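You operate a simulated robot arm through the tools that you are given. There is no shell and no other tool.

The job below is to be done with a simulated two-armed robot. You get a single attempt, and the scene is never put back.

Task
Lock the gold wrist band in the small spotted box.
Fine: lid shut, its twist clip turned over it; leave the other box locked and the silver band on its stand.

It is judged by the outcome, as a careful person would: the job done as asked, and still so three seconds after it is handed in. It fails if anything else is knocked over, pushed out of place, dropped, spilled or broken. Lids that push on must go on centred and level and be pressed home; caps that screw on are set level and turned clockwise until they are tight.

Robot
Two 7-joint arms with two-finger parallel grippers on one trunk that stands fixed in place. Base frame: the origin is at the foot of the trunk, x ahead of it, y to its left, z up. Readings come in m, degrees, newtons and seconds.
The left shoulder is at [0.05, 0.177, 1.204], the right one opposite. With the tool pointing down near the work surface each hand reaches from about 0.22 to 0.7 m from the base axis, measured 20 degrees to its own side. Payload 3.43 kg a hand.
The TCP of each hand is the grasp point between the finger pads, 0.034 m short of the fingertips. In the tool frame z runs along the fingers and y along their closing line. The gripper opens to 0.128 m. The fingers are 0.024 m wide and 0.012 m thick; the gripper's body (0.048 by 0.13 m) begins 0.096 m behind the TCP.
Orientation is told as [roll, pitch, yaw] about the base's x, y, z axes, in that order, counted from this pose: with the fingers straight down and closing along the base's y, the tool's x points along the base's -x, its y along +y and its z along -z.

Tools
- The arms move only by the tool arm_command. It takes "left_targets", "right_targets" or both (then of equal length, played together; a hand with none holds still); each is a list of rows, each a list of 3 entries, a list of its own where there are three numbers: the shift along the tool's x, y, z in units of 500 mm (1.0 is 500 mm), then the turn, a rotation vector about the tool's x, y, z in units of 120 degrees (1.0 is 120 degrees), then the gripper command, from -1 (shut) to 1 (fully open), values between in proportion. In form: [[[dx, dy, dz], [wx, wy, wz], hand], ...]. A call has 1 to 20 rows; each row is the pose to reach, as a shift and turn from the pose commanded when the call began, along the tool's axes at that moment. A call with a number of a shift or a turn outside -1 to 1 is refused whole. A row lasts 0.2 s, in which the tool goes at most 0.05 m and 8.6 degrees; a call with a longer step from one row to the next is refused whole, and so is a gripper value outside its range. A pose out of reach is approached as far as the arm can. The call stops where the force on the tool passes 50 N (or 10 N more than at its start, if that is more) or the arm is blocked; 0.2 s more then pass. The fingers move at their own pace (about 0.108 m/s each) and stop on an object; they squeeze with about 43 N. The grip force told is the motor's: it shows also when the fingers shut on nothing. Time passes only in rows, and 0.2 s behind the last, so rows that repeat a pose let the fingers close. It gives the time, the measured TCP pose, the force on the tool (base axes), the opening and the grip force at its end, in the units of the frame above (readings bear some noise), with the torque about the TCP (base axes, N m) and any sound that the robot's microphone picked up.
- Cameras (640 x 400 px; columns grow to the right, rows downward): "scene" is now at [0.1442, 0.063, 1.417]; the picture's right is [0.65, -0.76, 0.00], its down [-0.20, -0.18, -0.96] and it looks along [0.73, 0.63, -0.27] (base axes); focal length 214 px, centre (320, 200). "left" rides on the left gripper at [0.076, 0.011, -0.16] in its tool frame; the picture's right is [-0.15, 0.99, 0.00], its down [-0.88, -0.13, -0.46] and it looks along [-0.45, -0.07, 0.89] (tool axes); focal length 234 px, centre (320, 200). "right" rides on the right gripper at [0.076, -0.011, -0.16] in its tool frame; the picture's right is [0.15, 0.99, 0.00], its down [-0.88, 0.13, -0.46] and it looks along [-0.45, 0.07, 0.89] (tool axes); focal length 234 px, centre (320, 200). There is no depth. A picture from a camera that has moved, and an enlarged one, comes with that camera's place and axes in the base frame and with its lens. The place of the scene camera against the robot may be out by one fixed shift of up to 0.025 m in any direction.
- capture(camera): a new picture of that camera. It takes no simulated time.
- move_column(by): slides the trunk up (or, below 0, down) by that many m; the arms and the scene camera ride with it, the base frame stays. It gives what a move gives, with no picture.
- pan_tilt(pan, tilt): turns the head with the scene camera to pan (to the left, within 80 degrees either way) and tilt (down, from -29 to 69), counted from straight ahead of the robot. It gives what a move gives.
- close_up(camera, box): a new picture of the part [left, top, right, bottom] of that camera's present view, enlarged. It takes no simulated time.
- hand_in(): hands the job in; it is judged then, once.

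Places have to be worked out from the pictures, the camera data and where the tool is seen. Open the grippers and draw the arms clear of the work before you hand the job in, unless the task says otherwise.

The tools are called after "Request:" as name(argument=value, ...) on one line, values as JSON. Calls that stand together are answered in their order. arm_command: Moves the arms, as the interface text tells. Its arguments: {"type":"object","properties":{"left_targets":{"type":"array","items":{"type":"array"}},"right_targets":{"type":"array","items":{"type":"array"}}},"required":[]} The other tools are called the same way: move_column (by) moves the trunk up or down; pan_tilt (pan, tilt) turns the head that bears the scene camera; capture (camera) takes a picture; close_up (camera, box) takes an enlarged picture of a part of a camera's view; hand_in () hands the job in.

At the start:

```text
t: 0.0
left_eef_pos: [0.2834, 0.3386, 1.3376]
left_tool_rot: [0.0, -0.1, 0.1]
left_wrist_force: [-0.9, 1.2, -0.4]
left_wrist_torque: [0.02, 0.02, 0.02]
left_grip_width: 0.128
left_grip_force: 0.0
right_eef_pos: [0.3032, 0.0315, 1.272]
right_tool_rot: [0.2, -0.1, -0.1]
right_wrist_force: [-0.4, 0.3, 0.3]
right_wrist_torque: [0.02, 0.01, 0.03]
right_grip_width: 0.1282
right_grip_force: 0.1
trunk travel left (down, up): [-0.375, 0.026]
head pan, tilt (commanded): [40.7, 15.6]
```

scene: 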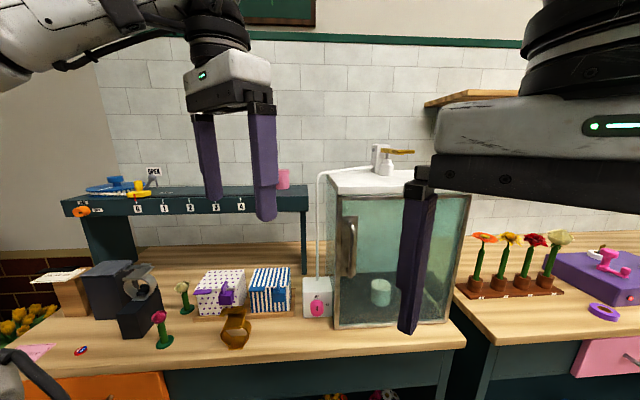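
right: 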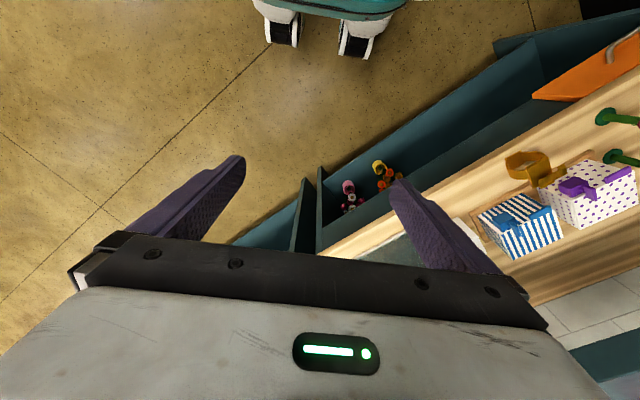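
left: 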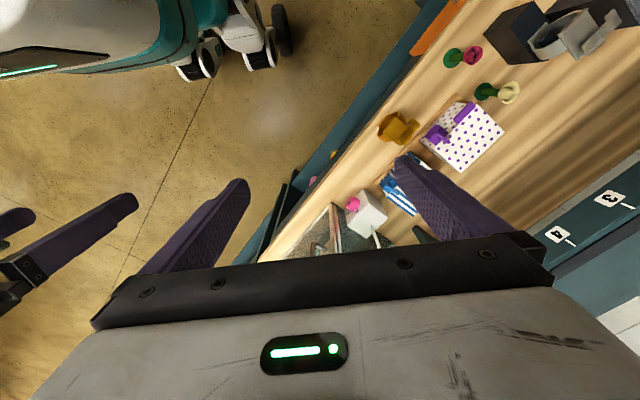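

I'll start by looking closely at the work area: the spotted and striped boxes, the gold band in front, and the silver band on its stand.

Request:
close_up(camera="scene", box=[170, 240, 350, 360])

Request:
close_up(camera="left", box=[320, 0, 640, 250])

Request:
close_up(camera="scene", box=[0, 230, 200, 380])

Request:
close_up(camera="right", box=[440, 80, 640, 280])

```text
3.33 times, centred on (260, 300) of scene
camera zoom: at [0.1442, 0.063, 1.417], right [0.65, -0.76, 0.0], down [-0.2, -0.18, -0.96], along [0.73, 0.63, -0.27], focal length 715 px, centre (520, -133)
```

zoom: 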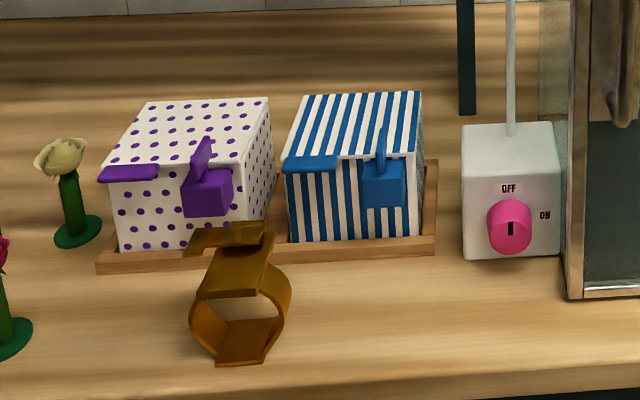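

```text
1.60 times, centred on (480, 125) of left
camera zoom: at [0.2087, 0.3488, 1.4978], right [0.14, 0.99, 0.0], down [0.88, -0.13, 0.46], along [0.45, -0.07, -0.89], focal length 375 px, centre (64, 320)
```

zoom: 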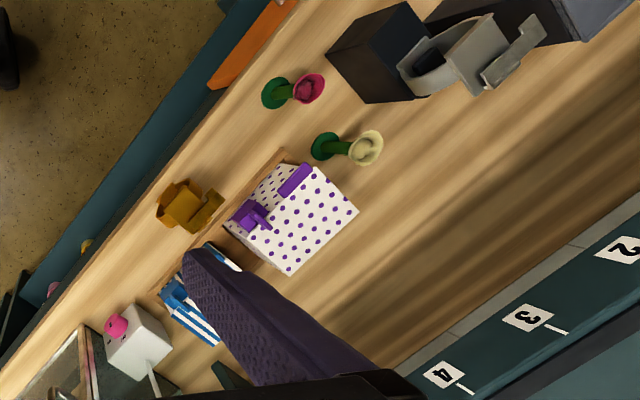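

```text
2.67 times, centred on (100, 305) of scene
camera zoom: at [0.1442, 0.063, 1.417], right [0.65, -0.76, 0.0], down [-0.2, -0.18, -0.96], along [0.73, 0.63, -0.27], focal length 572 px, centre (907, -80)
```

zoom: 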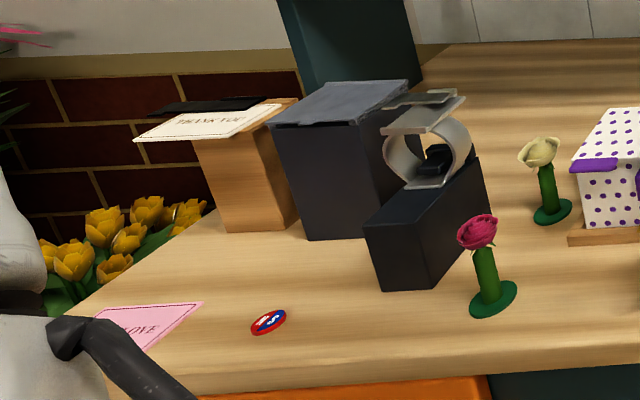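

```text
2.00 times, centred on (540, 180) of right
camera zoom: at [0.2291, 0.0197, 1.4328], right [-0.15, 0.99, 0.0], down [0.88, 0.13, 0.46], along [0.45, 0.07, -0.89], focal length 468 px, centre (-120, 240)
```

zoom: 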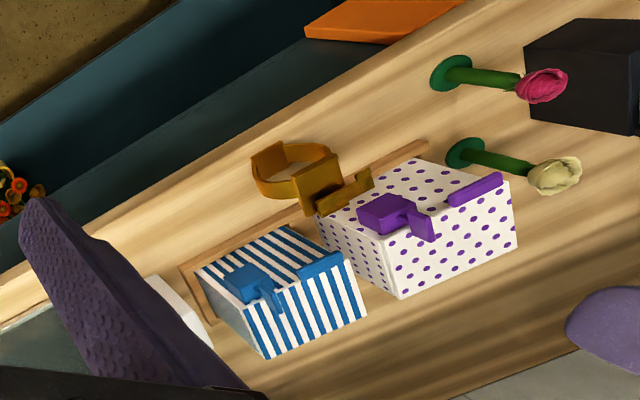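

The spotted box seems to have its top at about z 1.04, with its corners near (0.29–0.42, 0.54–0.68). I'll turn the head toward it for a better view and check the surroundings.

Request:
pan_tilt(pan=62, tilt=35)

Request:
capture(camera="scene")

```text
t: 0.8
left_eef_pos: [0.284, 0.3365, 1.3376]
left_tool_rot: [-0.1, -0.1, 0.0]
left_wrist_force: [-0.2, -0.1, -0.1]
left_wrist_torque: [-0.02, 0.01, 0.0]
left_grip_width: 0.1282
left_grip_force: 0.2
right_eef_pos: [0.3042, 0.0309, 1.2736]
right_tool_rot: [0.1, -0.1, -0.1]
right_wrist_force: [-0.1, -0.6, 0.0]
right_wrist_torque: [0.0, -0.02, -0.01]
right_grip_width: 0.1279
right_grip_force: 0.1
trunk travel left (down, up): [-0.375, 0.026]
head pan, tilt (commanded): [62.0, 35.0]
```

```text
taken
camera scene: at [0.1148, 0.0798, 1.386], right [0.88, -0.47, 0.0], down [-0.27, -0.51, -0.82], along [0.39, 0.72, -0.57], focal length 214 px, centre (320, 200)
```

scene: 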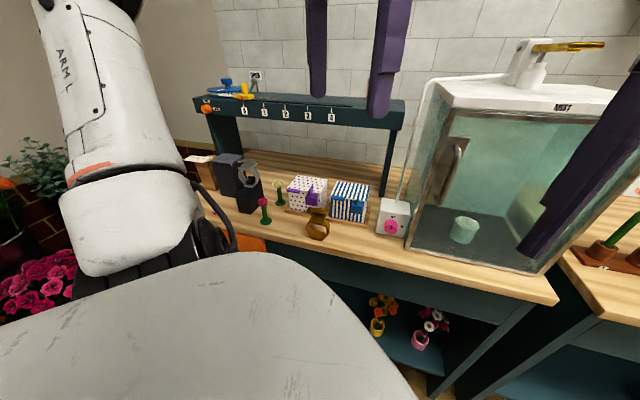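

Request:
close_up(camera="scene", box=[270, 160, 390, 250])

Request:
close_up(camera="scene", box=[180, 140, 300, 250])

```text
4.44 times, centred on (330, 205) of scene
camera zoom: at [0.1148, 0.0798, 1.386], right [0.88, -0.47, 0.0], down [-0.27, -0.51, -0.82], along [0.39, 0.72, -0.57], focal length 953 px, centre (276, 178)
```

zoom: 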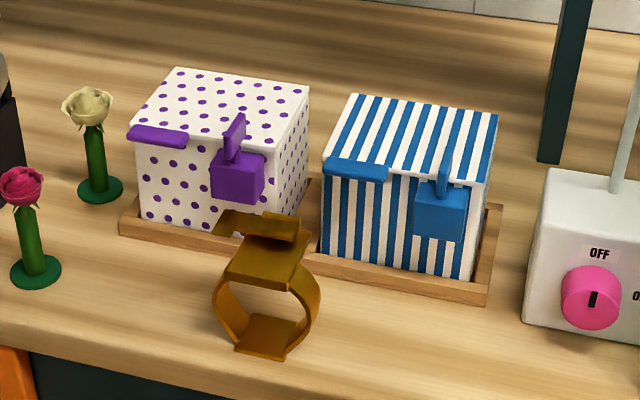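

```text
3.64 times, centred on (240, 195) of scene
camera zoom: at [0.1148, 0.0798, 1.386], right [0.88, -0.47, 0.0], down [-0.27, -0.51, -0.82], along [0.39, 0.72, -0.57], focal length 780 px, centre (611, 218)
```

zoom: 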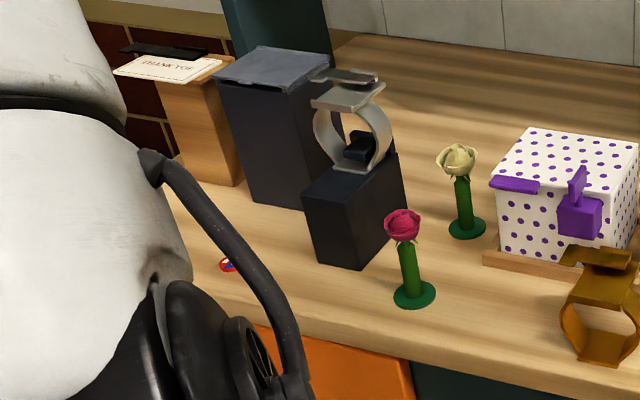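

The clip is a purple block on the front face with a fin rising over the lid; the lid's lip is at the front left. The gold band stands upright in front of the tray. I'll yaw the left hand about 45° to line up with the bench and use its camera for inspection.

Request:
arm_command(left_targets=[[[0.006, 0.07, 0.029], [0, 0, -0.0625], 1], [[0.013, 0.139, 0.059], [0, 0, -0.125], 1], [[0.019, 0.209, 0.088], [0, 0, -0.1875], 1], [[0.025, 0.279, 0.117], [0, 0, -0.25], 1], [[0.032, 0.348, 0.147], [0, 0, -0.3125], 1], [[0.038, 0.418, 0.176], [0, 0, -0.375], 1], [[0.038, 0.418, 0.176], [0, 0, -0.375], 1]])

Request:
capture(camera="left")

Request:
capture(camera="scene")

```text
t: 2.5
left_eef_pos: [0.2661, 0.5463, 1.2486]
left_tool_rot: [0.0, 0.0, 45.2]
left_wrist_force: [-0.2, -0.2, 0.0]
left_wrist_torque: [0.0, 0.0, 0.01]
left_grip_width: 0.1279
left_grip_force: 0.1
right_eef_pos: [0.3037, 0.0305, 1.2731]
right_tool_rot: [0.1, -0.1, -0.1]
right_wrist_force: [-0.8, -0.4, 0.4]
right_wrist_torque: [-0.01, 0.03, 0.0]
right_grip_width: 0.1279
right_grip_force: 0.0
trunk travel left (down, up): [-0.375, 0.026]
head pan, tilt (commanded): [62.0, 35.0]
```

```text
taken
camera left: at [0.2054, 0.5009, 1.4088], right [-0.6, 0.8, 0.0], down [0.71, 0.53, 0.46], along [0.37, 0.27, -0.89], focal length 234 px, centre (320, 200)
```

left: 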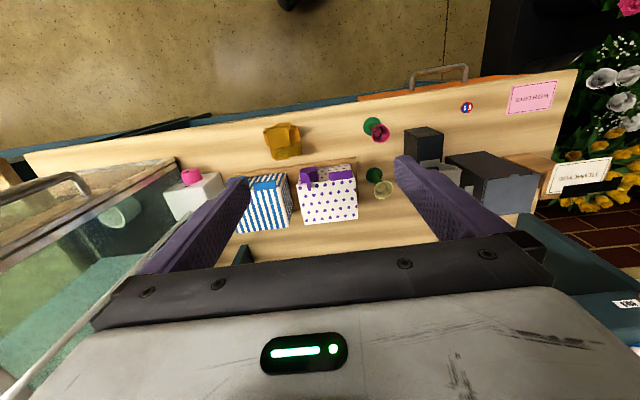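

```text
taken
camera scene: at [0.1147, 0.0795, 1.386], right [0.88, -0.47, 0.0], down [-0.27, -0.51, -0.82], along [0.38, 0.72, -0.57], focal length 214 px, centre (320, 200)
```

scene: 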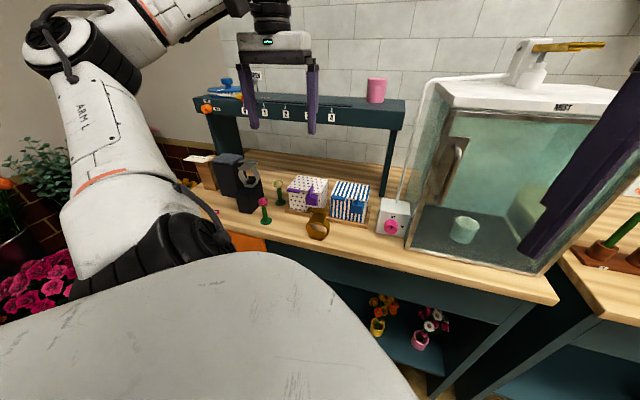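

The hand camera now sees both boxes and the band from above. I'll enlarge those parts to work out the geometry.

Request:
close_up(camera="left", box=[230, 110, 390, 240])

Request:
close_up(camera="left", box=[350, 60, 510, 210])

Request:
close_up(camera="scene", box=[280, 165, 380, 245])

```text
3.08 times, centred on (310, 175) of left
camera zoom: at [0.2054, 0.5009, 1.4088], right [-0.6, 0.8, 0.0], down [0.71, 0.53, 0.46], along [0.37, 0.27, -0.89], focal length 720 px, centre (351, 277)
```

zoom: 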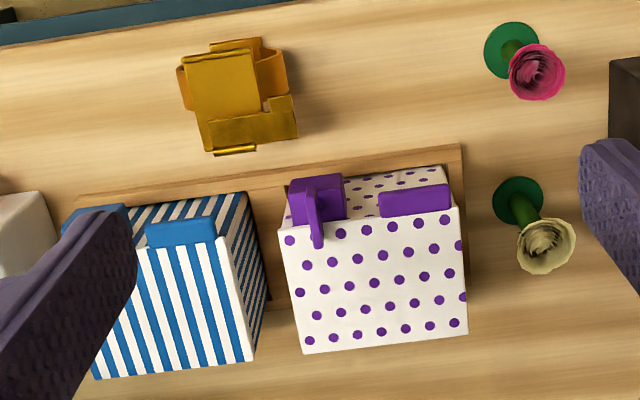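

```text
2.67 times, centred on (430, 135) of left
camera zoom: at [0.2054, 0.5009, 1.4088], right [-0.6, 0.8, 0.0], down [0.71, 0.53, 0.46], along [0.37, 0.27, -0.89], focal length 624 px, centre (27, 373)
```

zoom: 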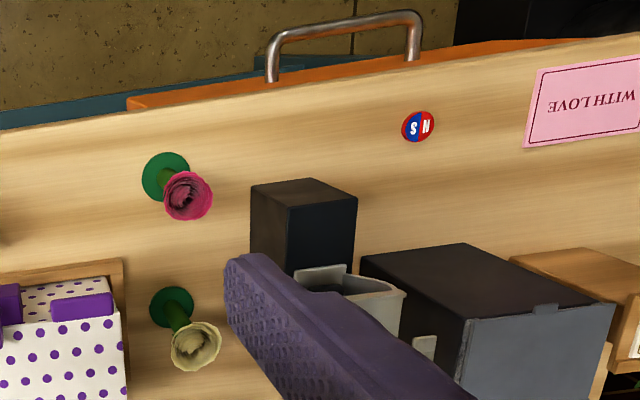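

```text
5.00 times, centred on (330, 205) of scene
camera zoom: at [0.1147, 0.0795, 1.386], right [0.88, -0.47, 0.0], down [-0.27, -0.51, -0.82], along [0.38, 0.72, -0.57], focal length 1072 px, centre (270, 175)
```

zoom: 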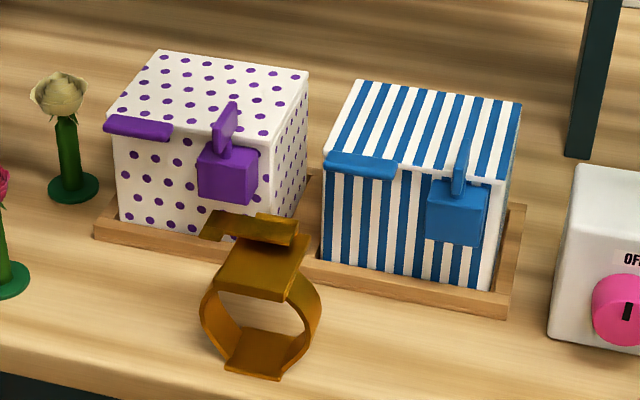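

To correct the scene camera's possible offset, I'll zoom in on the left fingertips, whose true place I know from the TCP reading.

Request:
close_up(camera="scene", box=[220, 50, 340, 140])

```text
4.44 times, centred on (280, 95) of scene
camera zoom: at [0.1147, 0.0795, 1.386], right [0.88, -0.47, 0.0], down [-0.27, -0.51, -0.82], along [0.38, 0.72, -0.57], focal length 953 px, centre (498, 667)
```

zoom: 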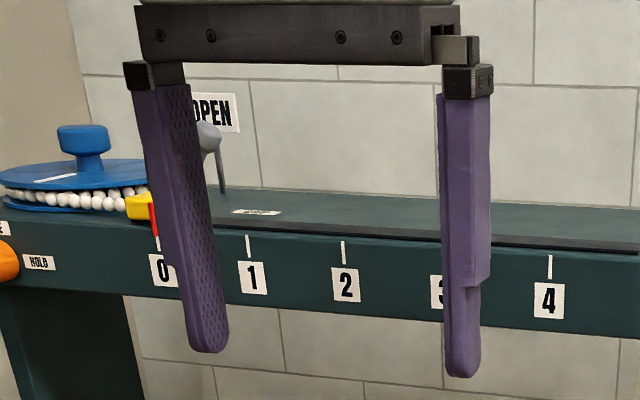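

The fingertips appear about 20 mm higher than predicted, so the scene camera really sits about 0.022 m lower. That puts the box top at z≈0.997, spanning roughly 0.11 × 0.09 m. Next I'll look closely at the clips and the band.

Request:
close_up(camera="scene", box=[298, 180, 338, 210])

Request:
close_up(camera="left", box=[290, 155, 360, 200])

Request:
close_up(camera="scene", box=[300, 200, 340, 245])

Request:
close_up(camera="left", box=[255, 110, 315, 170])

Request:
close_up(camera="right", box=[480, 120, 640, 260])

```text
13.33 times, centred on (318, 195) of scene
camera zoom: at [0.1147, 0.0795, 1.386], right [0.88, -0.47, 0.0], down [-0.27, -0.51, -0.82], along [0.38, 0.72, -0.57], focal length 2860 px, centre (347, 267)
```

zoom: 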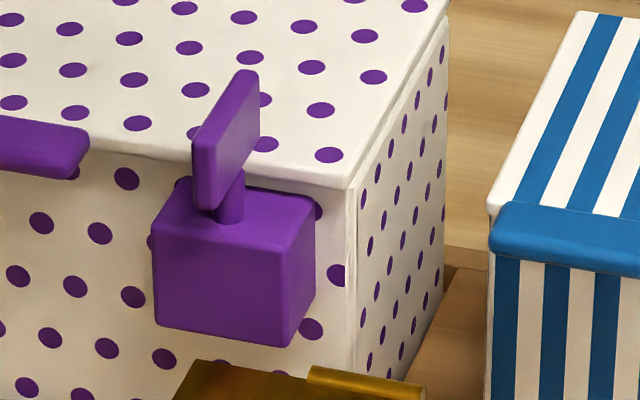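

```text
8.89 times, centred on (325, 178) of left
camera zoom: at [0.2054, 0.5009, 1.4088], right [-0.6, 0.8, 0.0], down [0.71, 0.53, 0.46], along [0.37, 0.27, -0.89], focal length 2082 px, centre (276, 400)
```

zoom: 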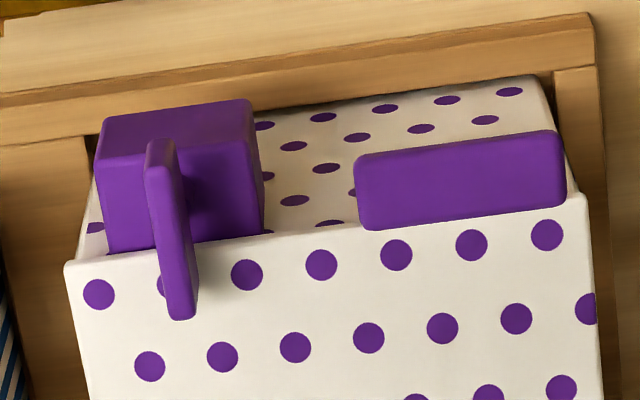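

```text
8.89 times, centred on (320, 222) of scene
camera zoom: at [0.1147, 0.0795, 1.386], right [0.88, -0.47, 0.0], down [-0.27, -0.51, -0.82], along [0.38, 0.72, -0.57], focal length 1906 px, centre (320, 0)
```

zoom: 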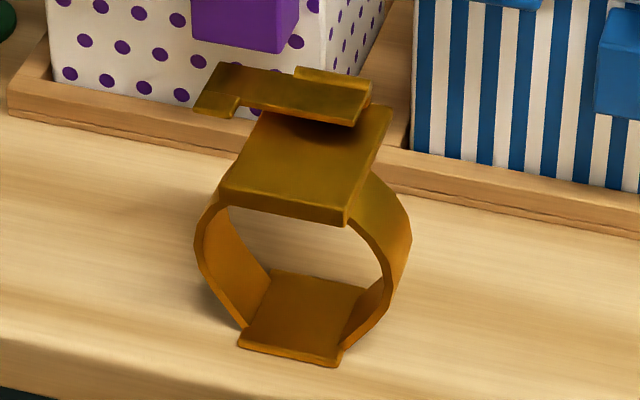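

```text
6.67 times, centred on (285, 140) of left
camera zoom: at [0.2054, 0.5009, 1.4088], right [-0.6, 0.8, 0.0], down [0.71, 0.53, 0.46], along [0.37, 0.27, -0.89], focal length 1561 px, centre (553, 600)
```

zoom: 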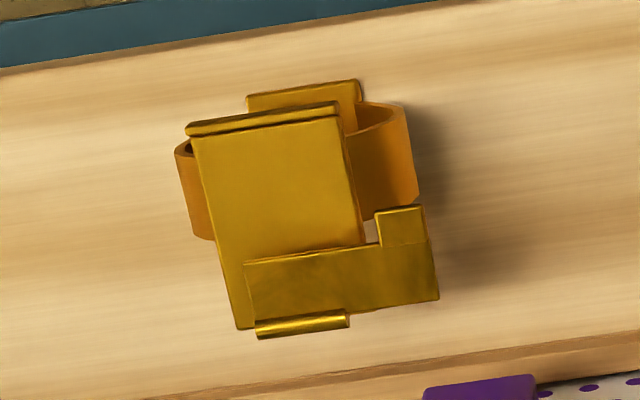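

```text
2.86 times, centred on (560, 190) of right
camera zoom: at [0.229, 0.0192, 1.4328], right [-0.15, 0.99, 0.0], down [0.88, 0.13, 0.46], along [0.45, 0.07, -0.89], focal length 669 px, centre (-366, 229)
```

zoom: 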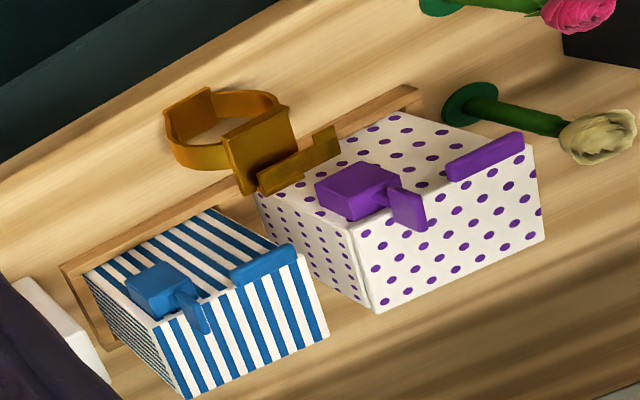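

The clip is a paddle on a vertical post, standing at roughly p≈0.656, q≈0.162 in bench axes (inward and left) with its top at z≈1.02. It overlaps the front edge of the lid and turns about the vertical. The table is at about 0.90 and the band is about 0.067 tall. I'll bring the left hand above the paddle with the fingers nearly closed and check alignment.

Request:
arm_command(left_targets=[[[-0.033, -0.014, 0.06], [0, 0, 0], -0.5], [[-0.065, -0.029, 0.119], [0, 0, 0], -0.5], [[-0.098, -0.043, 0.178], [0, 0, 0], -0.5], [[-0.13, -0.058, 0.238], [0, 0, 0], -0.5], [[-0.163, -0.072, 0.297], [0, 0, 0], -0.5], [[-0.163, -0.072, 0.297], [0, 0, 0], -0.5]])

Request:
capture(camera="left")

Request:
close_up(camera="scene", box=[270, 110, 390, 230])

```text
t: 3.9
left_eef_pos: [0.3469, 0.5797, 1.0988]
left_tool_rot: [-0.1, -0.1, 45.1]
left_wrist_force: [0.0, 0.3, 0.3]
left_wrist_torque: [0.02, 0.02, 0.01]
left_grip_width: 0.032
left_grip_force: 0.1
right_eef_pos: [0.3039, 0.0312, 1.2734]
right_tool_rot: [0.1, -0.1, -0.1]
right_wrist_force: [0.4, 0.0, 0.0]
right_wrist_torque: [-0.01, 0.02, -0.02]
right_grip_width: 0.1278
right_grip_force: 0.0
trunk travel left (down, up): [-0.375, 0.026]
head pan, tilt (commanded): [62.0, 35.0]
```

```text
taken
camera left: at [0.2863, 0.5348, 1.26], right [-0.6, 0.8, 0.0], down [0.71, 0.53, 0.46], along [0.37, 0.27, -0.89], focal length 234 px, centre (320, 200)
```

left: 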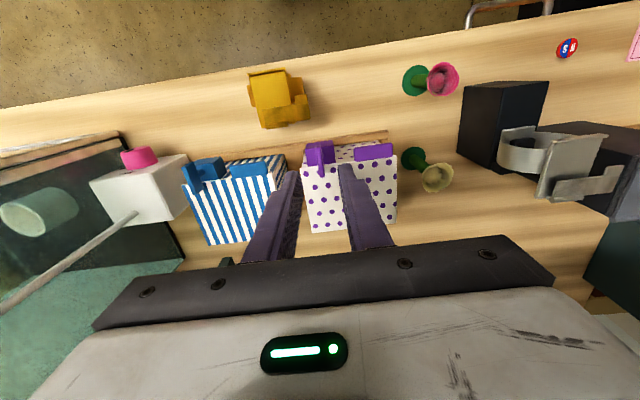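

```text
3.33 times, centred on (330, 170) of scene
camera zoom: at [0.1145, 0.0796, 1.386], right [0.88, -0.47, 0.0], down [-0.27, -0.51, -0.82], along [0.38, 0.72, -0.57], focal length 715 px, centre (287, 300)
```

zoom: 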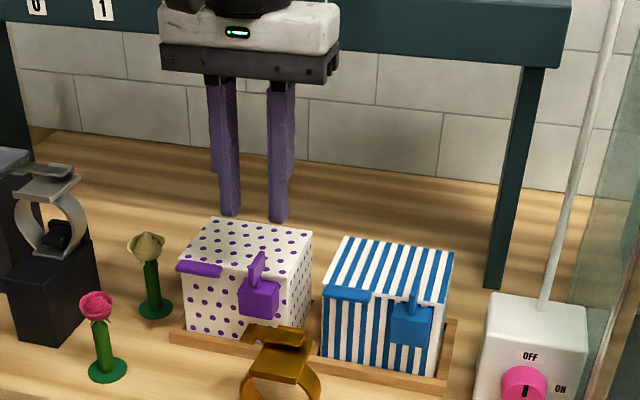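

Request:
close_up(camera="left", box=[270, 120, 410, 220])

```text
4.00 times, centred on (340, 170) of left
camera zoom: at [0.2863, 0.5348, 1.26], right [-0.6, 0.8, 0.0], down [0.71, 0.53, 0.46], along [0.37, 0.27, -0.89], focal length 937 px, centre (240, 320)
```

zoom: 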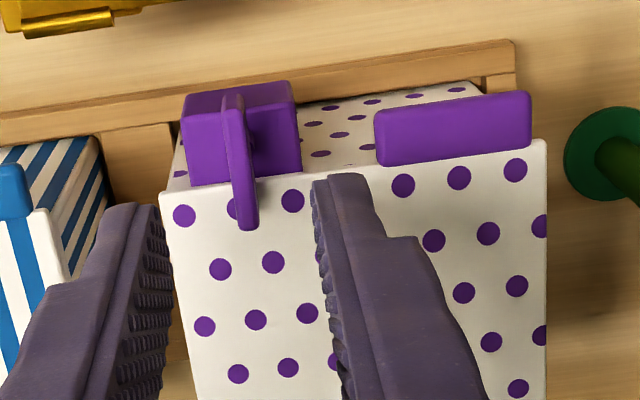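

The paddle lies right under the TCP axis (p≈0.658, q≈0.164) with matching yaw. I'll descend until the tips are at about z 1.004, then close on the paddle.

Request:
arm_command(left_targets=[[[-0.004, -0.002, 0.06], [0, 0, 0], -0.5], [[-0.004, -0.002, 0.1], [0, 0, 0], -0.5], [[-0.004, -0.002, 0.122], [0, 0, 0], -0.5], [[-0.004, -0.002, 0.122], [0, 0, 0], -0.5]])

Request:
close_up(camera="left", box=[270, 120, 410, 220])

Request:
close_up(camera="scene", box=[290, 160, 350, 220])

```text
t: 4.8
left_eef_pos: [0.3503, 0.5799, 1.0409]
left_tool_rot: [-0.2, -0.1, 45.1]
left_wrist_force: [1.1, -0.1, -0.4]
left_wrist_torque: [0.02, -0.01, -0.01]
left_grip_width: 0.0319
left_grip_force: 0.2
right_eef_pos: [0.3031, 0.0312, 1.2728]
right_tool_rot: [0.2, 0.0, 0.0]
right_wrist_force: [0.3, 0.2, -0.4]
right_wrist_torque: [-0.01, -0.03, -0.02]
right_grip_width: 0.128
right_grip_force: 0.2
trunk travel left (down, up): [-0.375, 0.026]
head pan, tilt (commanded): [62.0, 35.0]
```

```text
4.00 times, centred on (340, 170) of left
camera zoom: at [0.2895, 0.5346, 1.2008], right [-0.6, 0.8, 0.0], down [0.71, 0.53, 0.46], along [0.37, 0.27, -0.89], focal length 937 px, centre (240, 320)
```

zoom: 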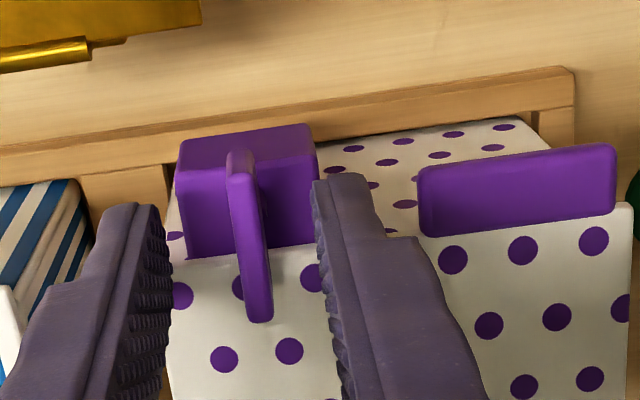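

```text
6.67 times, centred on (320, 190) of scene
camera zoom: at [0.1147, 0.0798, 1.3859], right [0.88, -0.47, 0.0], down [-0.27, -0.51, -0.82], along [0.38, 0.72, -0.57], focal length 1430 px, centre (320, 267)
```

zoom: 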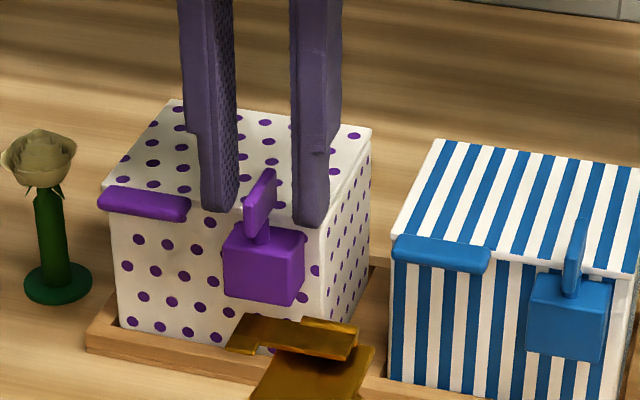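

The tips straddle the paddle with the lid clear beneath. I'll go down about 2 mm more and close on it.

Request:
arm_command(left_targets=[[[0, 0, 0.004], [0, 0, 0], -0.5], [[0, 0, 0.004], [0, 0, 0], -0.8], [[0, 0, 0.004], [0, 0, 0], -1], [[0, 0, 0.004], [0, 0, 0], -1]])

Request:
close_up(camera="left", box=[270, 120, 410, 220])

Request:
close_up(camera="scene", box=[290, 160, 350, 220])

```text
t: 5.8
left_eef_pos: [0.3498, 0.5791, 1.0382]
left_tool_rot: [-0.1, 0.0, 45.1]
left_wrist_force: [-1.2, 0.8, -0.2]
left_wrist_torque: [0.07, 0.0, 0.01]
left_grip_width: 0.0052
left_grip_force: 40.0
right_eef_pos: [0.3037, 0.031, 1.2734]
right_tool_rot: [0.1, -0.1, -0.2]
right_wrist_force: [-0.4, 0.1, 0.3]
right_wrist_torque: [0.02, 0.01, 0.01]
right_grip_width: 0.1279
right_grip_force: 0.1
trunk travel left (down, up): [-0.375, 0.026]
head pan, tilt (commanded): [62.0, 35.0]
```

```text
4.00 times, centred on (340, 170) of left
camera zoom: at [0.2894, 0.5345, 1.1991], right [-0.6, 0.8, 0.0], down [0.71, 0.53, 0.46], along [0.37, 0.27, -0.89], focal length 937 px, centre (240, 320)
```

zoom: 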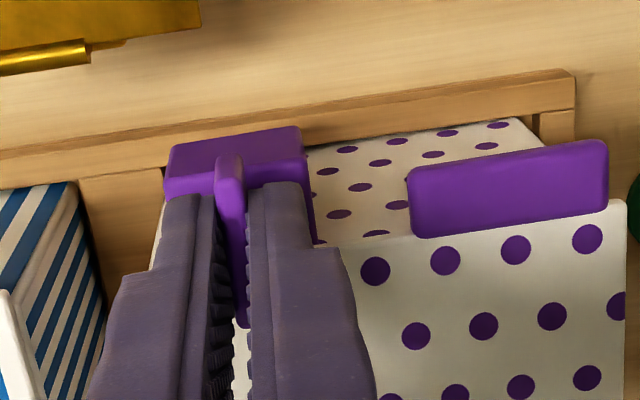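

```text
6.67 times, centred on (320, 190) of scene
camera zoom: at [0.1146, 0.0799, 1.3859], right [0.88, -0.47, 0.0], down [-0.27, -0.51, -0.82], along [0.38, 0.72, -0.57], focal length 1430 px, centre (320, 267)
```

zoom: 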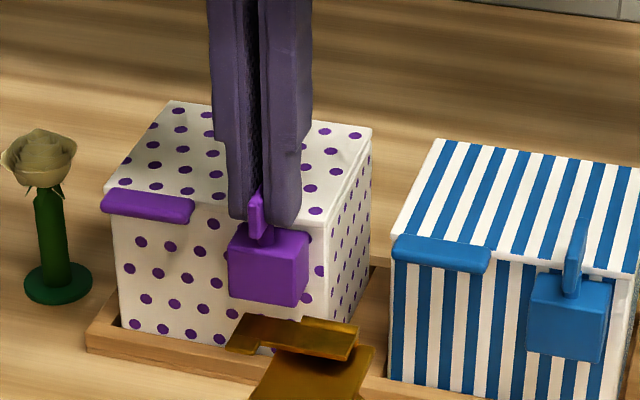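

The grip is firm on the paddle (5 mm). I'll try a small 15° clockwise turn and watch the torque to learn which way the clip turns.

Request:
arm_command(left_targets=[[[0, 0, 0], [0, 0, 0.04], -1], [[0, 0, 0], [0, 0, 0.08], -1], [[0, 0, 0], [0, 0, 0.125], -1], [[0, 0, 0], [0, 0, 0.125], -1]])

Request:
close_up(camera="scene", box=[290, 160, 350, 220])

Request:
close_up(camera="left", box=[270, 120, 410, 220])

```text
t: 6.8
left_eef_pos: [0.3492, 0.5796, 1.0387]
left_tool_rot: [-0.1, -0.2, 30.1]
left_wrist_force: [2.0, 3.8, 4.7]
left_wrist_torque: [0.27, -0.21, 0.01]
left_grip_width: 0.0052
left_grip_force: 39.3
right_eef_pos: [0.3032, 0.0303, 1.2732]
right_tool_rot: [0.0, -0.1, -0.1]
right_wrist_force: [0.1, -0.2, -1.2]
right_wrist_torque: [-0.01, -0.01, 0.0]
right_grip_width: 0.1279
right_grip_force: 0.0
trunk travel left (down, up): [-0.375, 0.026]
head pan, tilt (commanded): [62.0, 35.0]
```

```text
6.67 times, centred on (320, 190) of scene
camera zoom: at [0.1147, 0.0799, 1.386], right [0.88, -0.47, 0.0], down [-0.27, -0.51, -0.82], along [0.38, 0.72, -0.57], focal length 1430 px, centre (320, 267)
```

zoom: 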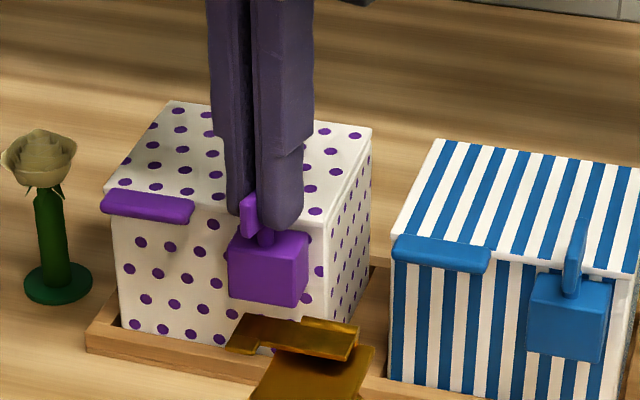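

```text
4.00 times, centred on (340, 170) of left
camera zoom: at [0.2791, 0.5515, 1.1988], right [-0.37, 0.93, 0.0], down [0.83, 0.33, 0.46], along [0.43, 0.17, -0.89], focal length 937 px, centre (240, 320)
```

zoom: 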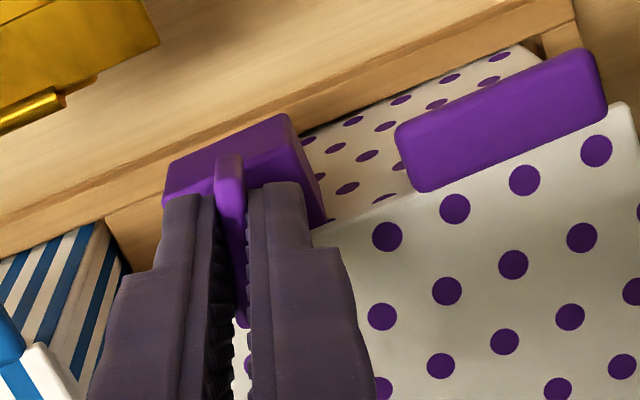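

The paddle turned freely with the hand and the box stayed put. I'll carry on the clockwise turn in two steps, watching the forces.

Request:
arm_command(left_targets=[[[0, 0, 0], [0, 0, 0.06], -1], [[0, 0, 0], [0, 0, 0.12], -1], [[0, 0, 0], [0, 0, 0.18], -1], [[0, 0, 0], [0, 0, 0.24], -1], [[0, 0, 0], [0, 0, 0.3], -1], [[0, 0, 0], [0, 0, 0.3], -1]])

Request:
close_up(camera="scene", box=[290, 160, 350, 220])

```text
t: 7.7
left_eef_pos: [0.343, 0.5796, 1.0383]
left_tool_rot: [-1.3, -1.2, 11.9]
left_wrist_force: [4.1, -8.3, 21.7]
left_wrist_torque: [0.25, 0.88, 0.0]
left_grip_width: 0.0058
left_grip_force: 39.7
left hand out of reach, approached as far as the arm can: row 3, 4
right_eef_pos: [0.303, 0.0299, 1.2741]
right_tool_rot: [0.0, -0.1, -0.2]
right_wrist_force: [-0.1, 0.3, -0.4]
right_wrist_torque: [-0.1, -0.05, -0.01]
right_grip_width: 0.1279
right_grip_force: 0.1
trunk travel left (down, up): [-0.375, 0.026]
head pan, tilt (commanded): [62.0, 35.0]
stopped in row 4 (left hand): the force on the tool passed its limit at 64 N (the readings are from after the stop); the commanded pose is now the measured one
```

```text
6.67 times, centred on (320, 190) of scene
camera zoom: at [0.1137, 0.0788, 1.3863], right [0.88, -0.47, 0.0], down [-0.27, -0.51, -0.82], along [0.39, 0.72, -0.57], focal length 1430 px, centre (320, 267)
```

zoom: 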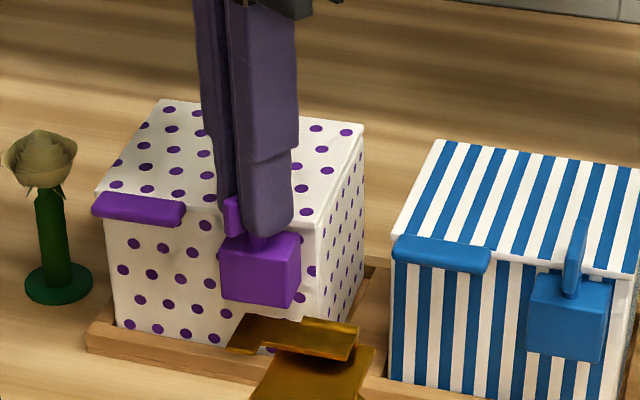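

The arm hit its reach limit near yaw 12°, with the clip turned about 33°, and the box got nudged a few mm within its tray. I'll let go, lift clear, level the hand, and test whether it can reach larger yaw angles instead.

Request:
arm_command(left_targets=[[[0, 0, 0], [0, 0, 0], -0.5], [[0, 0, 0], [0, 0, 0], -0.5], [[0, 0, -0.06], [-0.005, 0.005, 0], -0.5], [[0, 0, -0.14], [-0.011, 0.01, 0], -0.5], [[0, 0, -0.14], [-0.011, 0.01, 0], -0.5]])

Request:
close_up(camera="scene", box=[280, 160, 380, 245])

Request:
capture(camera="left")

```text
t: 8.9
left_eef_pos: [0.3421, 0.5813, 1.0961]
left_tool_rot: [0.1, 0.6, 11.9]
left_wrist_force: [0.6, -1.3, -0.1]
left_wrist_torque: [0.03, -0.02, 0.0]
left_grip_width: 0.0322
left_grip_force: 0.0
left hand out of reach, approached as far as the arm can: row 4, 5
right_eef_pos: [0.3022, 0.0306, 1.2729]
right_tool_rot: [0.1, -0.1, 0.0]
right_wrist_force: [0.1, -0.5, 0.8]
right_wrist_torque: [0.01, -0.03, 0.0]
right_grip_width: 0.128
right_grip_force: 0.0
trunk travel left (down, up): [-0.375, 0.026]
head pan, tilt (commanded): [62.0, 35.0]
```

```text
4.71 times, centred on (330, 202) of scene
camera zoom: at [0.1141, 0.0791, 1.386], right [0.88, -0.47, 0.0], down [-0.27, -0.51, -0.82], along [0.39, 0.72, -0.57], focal length 1009 px, centre (273, 188)
```

zoom: 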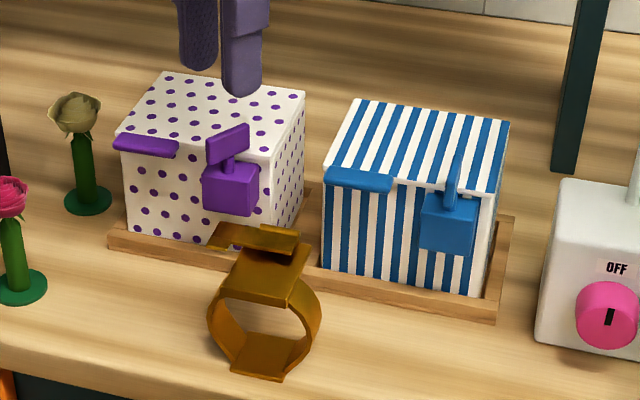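

```text
taken
camera left: at [0.2686, 0.5768, 1.2568], right [-0.06, 1.0, 0.0], down [0.89, 0.05, 0.45], along [0.45, 0.03, -0.9], focal length 234 px, centre (320, 200)
```

left: 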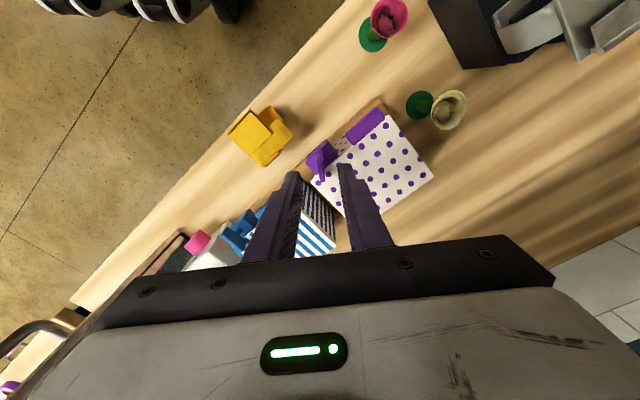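

The clip holds its new angle, turned partway, and the box sits in its tray. I'll now test in free air whether the hand can yaw up to about 135° here.

Request:
arm_command(left_targets=[[[0, 0, 0], [0, 0, -0.065], -0.5], [[0, 0, 0], [0, 0, -0.13], -0.5], [[0, 0, 0], [0, 0, -0.195], -0.5], [[0, 0, 0], [0, 0, -0.26], -0.5], [[0, 0, 0], [0, 0, -0.325], -0.5], [[0, 0, 0], [0, 0, -0.39], -0.5], [[0, 0, 0], [0, 0, -0.455], -0.5], [[0, 0, 0], [0, 0, -0.52], -0.5], [[0, 0, 0], [0, 0, -0.585], -0.5], [[0, 0, 0], [0, 0, -0.65], -0.5], [[0, 0, 0], [0, 0, -0.715], -0.5], [[0, 0, 0], [0, 0, -0.775], -0.5], [[0, 0, 0], [0, 0, -0.775], -0.5]])

Request:
capture(camera="left")

Request:
capture(camera="scene")

```text
t: 11.7
left_eef_pos: [0.342, 0.5813, 1.096]
left_tool_rot: [0.6, -0.3, 105.1]
left_wrist_force: [-0.3, 0.1, 0.2]
left_wrist_torque: [0.04, 0.02, 0.0]
left_grip_width: 0.0318
left_grip_force: 0.0
right_eef_pos: [0.3028, 0.0309, 1.2729]
right_tool_rot: [0.1, 0.0, 0.0]
right_wrist_force: [0.5, 0.4, 0.6]
right_wrist_torque: [-0.02, -0.02, 0.02]
right_grip_width: 0.128
right_grip_force: 0.1
trunk travel left (down, up): [-0.375, 0.026]
head pan, tilt (commanded): [62.0, 35.0]
```

```text
taken
camera left: at [0.3542, 0.5048, 1.2549], right [-0.99, -0.12, 0.01], down [-0.1, 0.88, 0.46], along [-0.06, 0.46, -0.89], focal length 234 px, centre (320, 200)
```

left: 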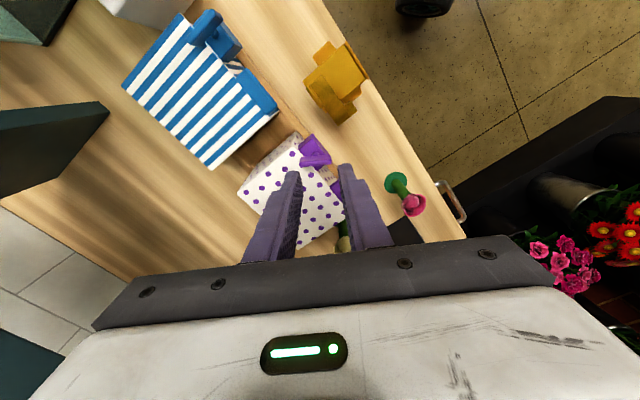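

```text
taken
camera scene: at [0.1147, 0.0798, 1.3859], right [0.88, -0.47, 0.0], down [-0.27, -0.51, -0.82], along [0.38, 0.72, -0.57], focal length 214 px, centre (320, 200)
```

scene: 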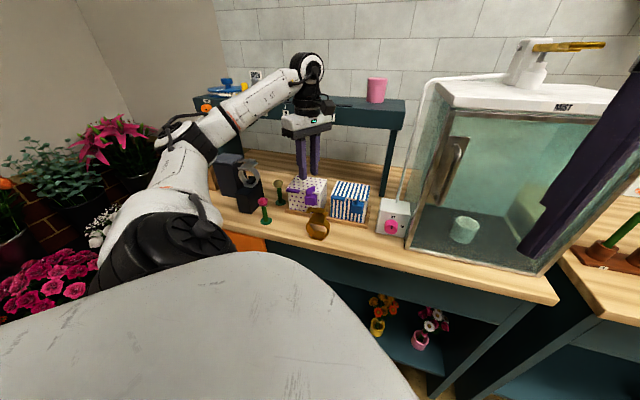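

Yaw 105° is reachable. I'll go on to 135° while watching that the forearm stays clear of the silver band's stand.

Request:
arm_command(left_targets=[[[0, 0, 0], [0, 0, -0.0625], -0.5], [[0, 0, 0], [0, 0, -0.125], -0.5], [[0, 0, 0], [0, 0, -0.1875], -0.5], [[0, 0, 0], [0, 0, -0.25], -0.5], [[0, 0, 0], [0, 0, -0.25], -0.5]])

Request:
close_up(camera="scene", box=[120, 40, 400, 260])

Request:
close_up(camera="left", box=[220, 100, 420, 250])

```text
t: 12.9
left_eef_pos: [0.3424, 0.5826, 1.0951]
left_tool_rot: [0.3, -0.6, 135.1]
left_wrist_force: [-0.6, -0.1, 0.4]
left_wrist_torque: [0.0, -0.02, 0.02]
left_grip_width: 0.0319
left_grip_force: 0.0
right_eef_pos: [0.3039, 0.0309, 1.2738]
right_tool_rot: [0.1, 0.1, 0.0]
right_wrist_force: [0.1, 0.0, 0.0]
right_wrist_torque: [-0.02, -0.01, -0.03]
right_grip_width: 0.128
right_grip_force: 0.1
trunk travel left (down, up): [-0.375, 0.026]
head pan, tilt (commanded): [62.0, 35.0]
```

```text
1.82 times, centred on (260, 150) of scene
camera zoom: at [0.1147, 0.0798, 1.3859], right [0.88, -0.47, 0.0], down [-0.27, -0.51, -0.82], along [0.38, 0.72, -0.57], focal length 390 px, centre (429, 291)
```

zoom: 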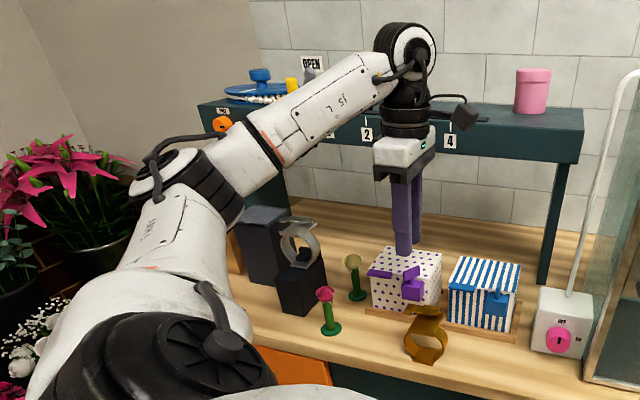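

```text
2.67 times, centred on (320, 175) of left
camera zoom: at [0.3911, 0.5198, 1.2546], right [-0.8, -0.6, 0.01], down [-0.53, 0.71, 0.46], along [-0.28, 0.37, -0.89], focal length 624 px, centre (320, 267)
```

zoom: 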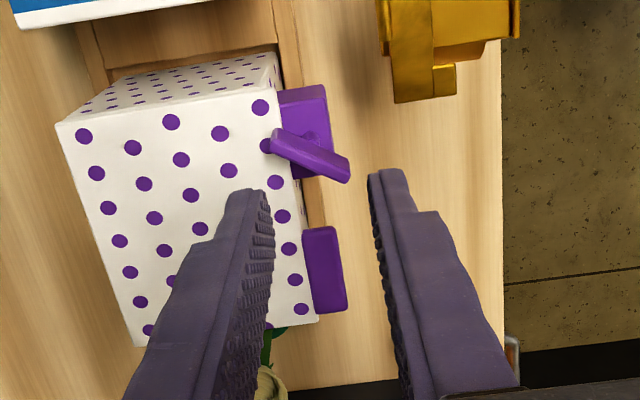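

Yaw 135° works. The clip's post is near p=0.657, q=0.1635 and its paddle is turned about 35° clockwise. With the jaws at yaw 135°, closing across it will swing the paddle parallel to the box front, so I'll straddle it now.

Request:
arm_command(left_targets=[[[0.013, -0.006, 0.0], [0.0025, 0.005, 0], -0.3], [[0.013, -0.006, 0.05], [0.0025, 0.005, 0], -0.3], [[0.013, -0.006, 0.09], [0.0025, 0.005, 0], -0.3], [[0.013, -0.006, 0.113], [0.0025, 0.005, 0], -0.3], [[0.013, -0.006, 0.113], [0.0025, 0.005, 0], -0.3]])

Request:
close_up(camera="left", box=[220, 100, 420, 250])

Request:
close_up(camera="scene", box=[280, 150, 360, 220])

```text
t: 14.1
left_eef_pos: [0.3477, 0.5782, 1.0367]
left_tool_rot: [0.2, 0.0, 134.9]
left_wrist_force: [-0.2, 0.3, -1.0]
left_wrist_torque: [0.01, -0.02, -0.01]
left_grip_width: 0.0449
left_grip_force: 0.0
right_eef_pos: [0.3035, 0.0306, 1.2727]
right_tool_rot: [0.1, 0.0, -0.2]
right_wrist_force: [0.8, -0.1, 0.5]
right_wrist_torque: [-0.01, 0.04, -0.02]
right_grip_width: 0.1284
right_grip_force: 0.1
trunk travel left (down, up): [-0.375, 0.026]
head pan, tilt (commanded): [62.0, 35.0]
```

```text
2.67 times, centred on (320, 175) of left
camera zoom: at [0.3951, 0.5181, 1.1977], right [-0.8, -0.6, 0.0], down [-0.53, 0.72, 0.46], along [-0.27, 0.37, -0.89], focal length 624 px, centre (320, 267)
```

zoom: 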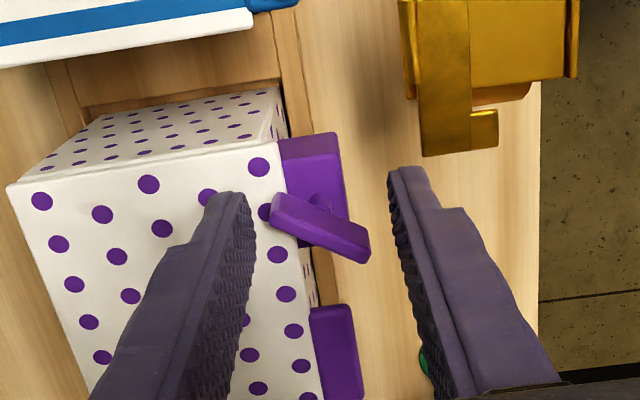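

```text
5.71 times, centred on (320, 185) of scene
camera zoom: at [0.1148, 0.0798, 1.3859], right [0.88, -0.47, 0.0], down [-0.27, -0.51, -0.82], along [0.38, 0.72, -0.57], focal length 1226 px, centre (320, 286)
```

zoom: 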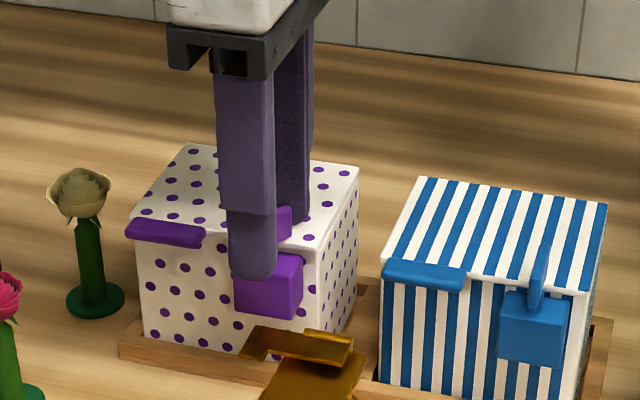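

The fingers straddle the paddle, with the paddle's centre about at the TCP axis. I'll close in stages so the paddle swings parallel to the box front.

Request:
arm_command(left_targets=[[[0, 0, 0], [0, 0, 0], -0.45], [[0, 0, 0], [0, 0, 0], -0.6], [[0, 0, 0], [0, 0, 0], -0.7], [[0, 0, 0], [0, 0, 0], -0.8], [[0, 0, 0], [0, 0, 0], -0.85], [[0, 0, 0], [0, 0, 0], -0.85]])

Request:
close_up(camera="left", box=[220, 100, 420, 250])

Request:
close_up(camera="scene", box=[280, 150, 360, 220])

```text
t: 15.5
left_eef_pos: [0.3482, 0.5787, 1.0378]
left_tool_rot: [0.0, -0.1, 135.0]
left_wrist_force: [-0.3, 0.3, 0.1]
left_wrist_torque: [0.07, 0.02, 0.0]
left_grip_width: 0.0302
left_grip_force: 42.9
right_eef_pos: [0.303, 0.0317, 1.2731]
right_tool_rot: [0.1, 0.0, -0.1]
right_wrist_force: [-0.5, 0.5, 0.5]
right_wrist_torque: [0.03, -0.02, 0.01]
right_grip_width: 0.1279
right_grip_force: 0.0
trunk travel left (down, up): [-0.375, 0.026]
head pan, tilt (commanded): [62.0, 35.0]
```

```text
2.67 times, centred on (320, 175) of left
camera zoom: at [0.3951, 0.5182, 1.1978], right [-0.8, -0.6, 0.0], down [-0.53, 0.72, 0.46], along [-0.27, 0.37, -0.89], focal length 624 px, centre (320, 267)
```

zoom: 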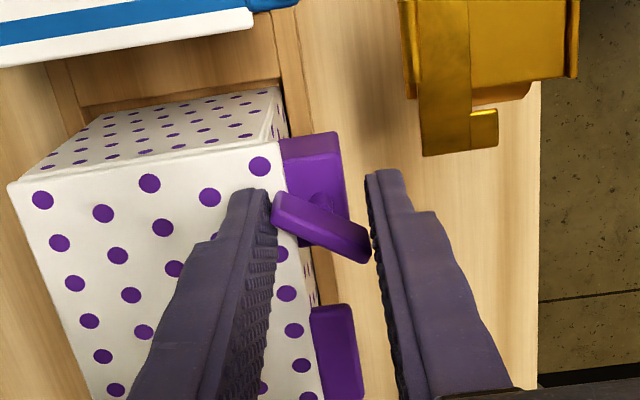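

```text
5.71 times, centred on (320, 185) of scene
camera zoom: at [0.1147, 0.0799, 1.3859], right [0.88, -0.47, 0.0], down [-0.27, -0.51, -0.82], along [0.38, 0.72, -0.57], focal length 1226 px, centre (320, 286)
```

zoom: 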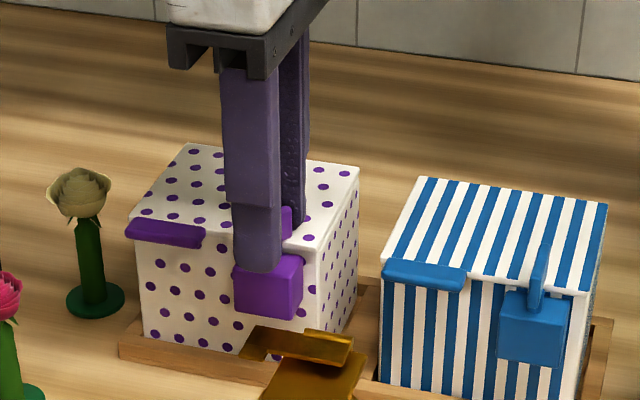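

The jaws jam diagonally on the paddle's two ends because of friction, which holds the paddle like a wrench. So I'll keep the grip and turn the hand clockwise about the post, first by 30°.

Request:
arm_command(left_targets=[[[0, -0.002, 0], [0, 0, 0.05], -0.85], [[0, -0.002, 0], [0, 0, 0.1], -0.85], [[0, -0.002, 0], [0, 0, 0.15], -0.85], [[0, -0.002, 0], [0, 0, 0.2], -0.85], [[0, -0.002, 0], [0, 0, 0.25], -0.85], [[0, -0.002, 0], [0, 0, 0.25], -0.85]])

Request:
close_up(camera="left", box=[220, 100, 420, 250])

Request:
close_up(camera="scene", box=[280, 150, 360, 220])

```text
t: 16.9
left_eef_pos: [0.3486, 0.5785, 1.0393]
left_tool_rot: [0.1, 0.0, 104.9]
left_wrist_force: [-2.3, -13.0, 0.0]
left_wrist_torque: [-0.53, 0.39, 1.15]
left_grip_width: 0.015
left_grip_force: 43.1
right_eef_pos: [0.3026, 0.0288, 1.2739]
right_tool_rot: [0.2, 0.0, -0.1]
right_wrist_force: [0.1, 0.6, -0.1]
right_wrist_torque: [0.03, 0.01, 0.0]
right_grip_width: 0.1279
right_grip_force: 0.1
trunk travel left (down, up): [-0.375, 0.026]
head pan, tilt (commanded): [62.0, 35.0]
```

```text
2.67 times, centred on (320, 175) of left
camera zoom: at [0.3586, 0.5025, 1.1994], right [-0.99, -0.11, 0.0], down [-0.1, 0.89, 0.45], along [-0.05, 0.45, -0.89], focal length 624 px, centre (320, 267)
```

zoom: 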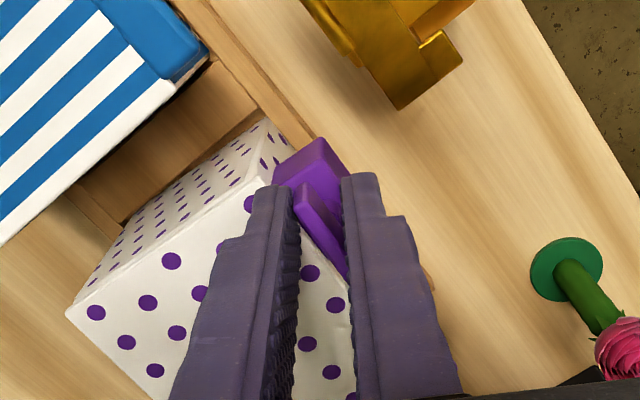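

```text
5.71 times, centred on (320, 185) of scene
camera zoom: at [0.1144, 0.0783, 1.386], right [0.88, -0.47, 0.0], down [-0.27, -0.51, -0.82], along [0.38, 0.72, -0.57], focal length 1226 px, centre (320, 286)
```

zoom: 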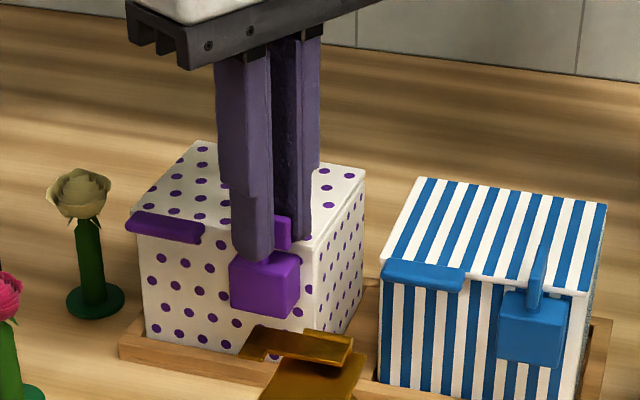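

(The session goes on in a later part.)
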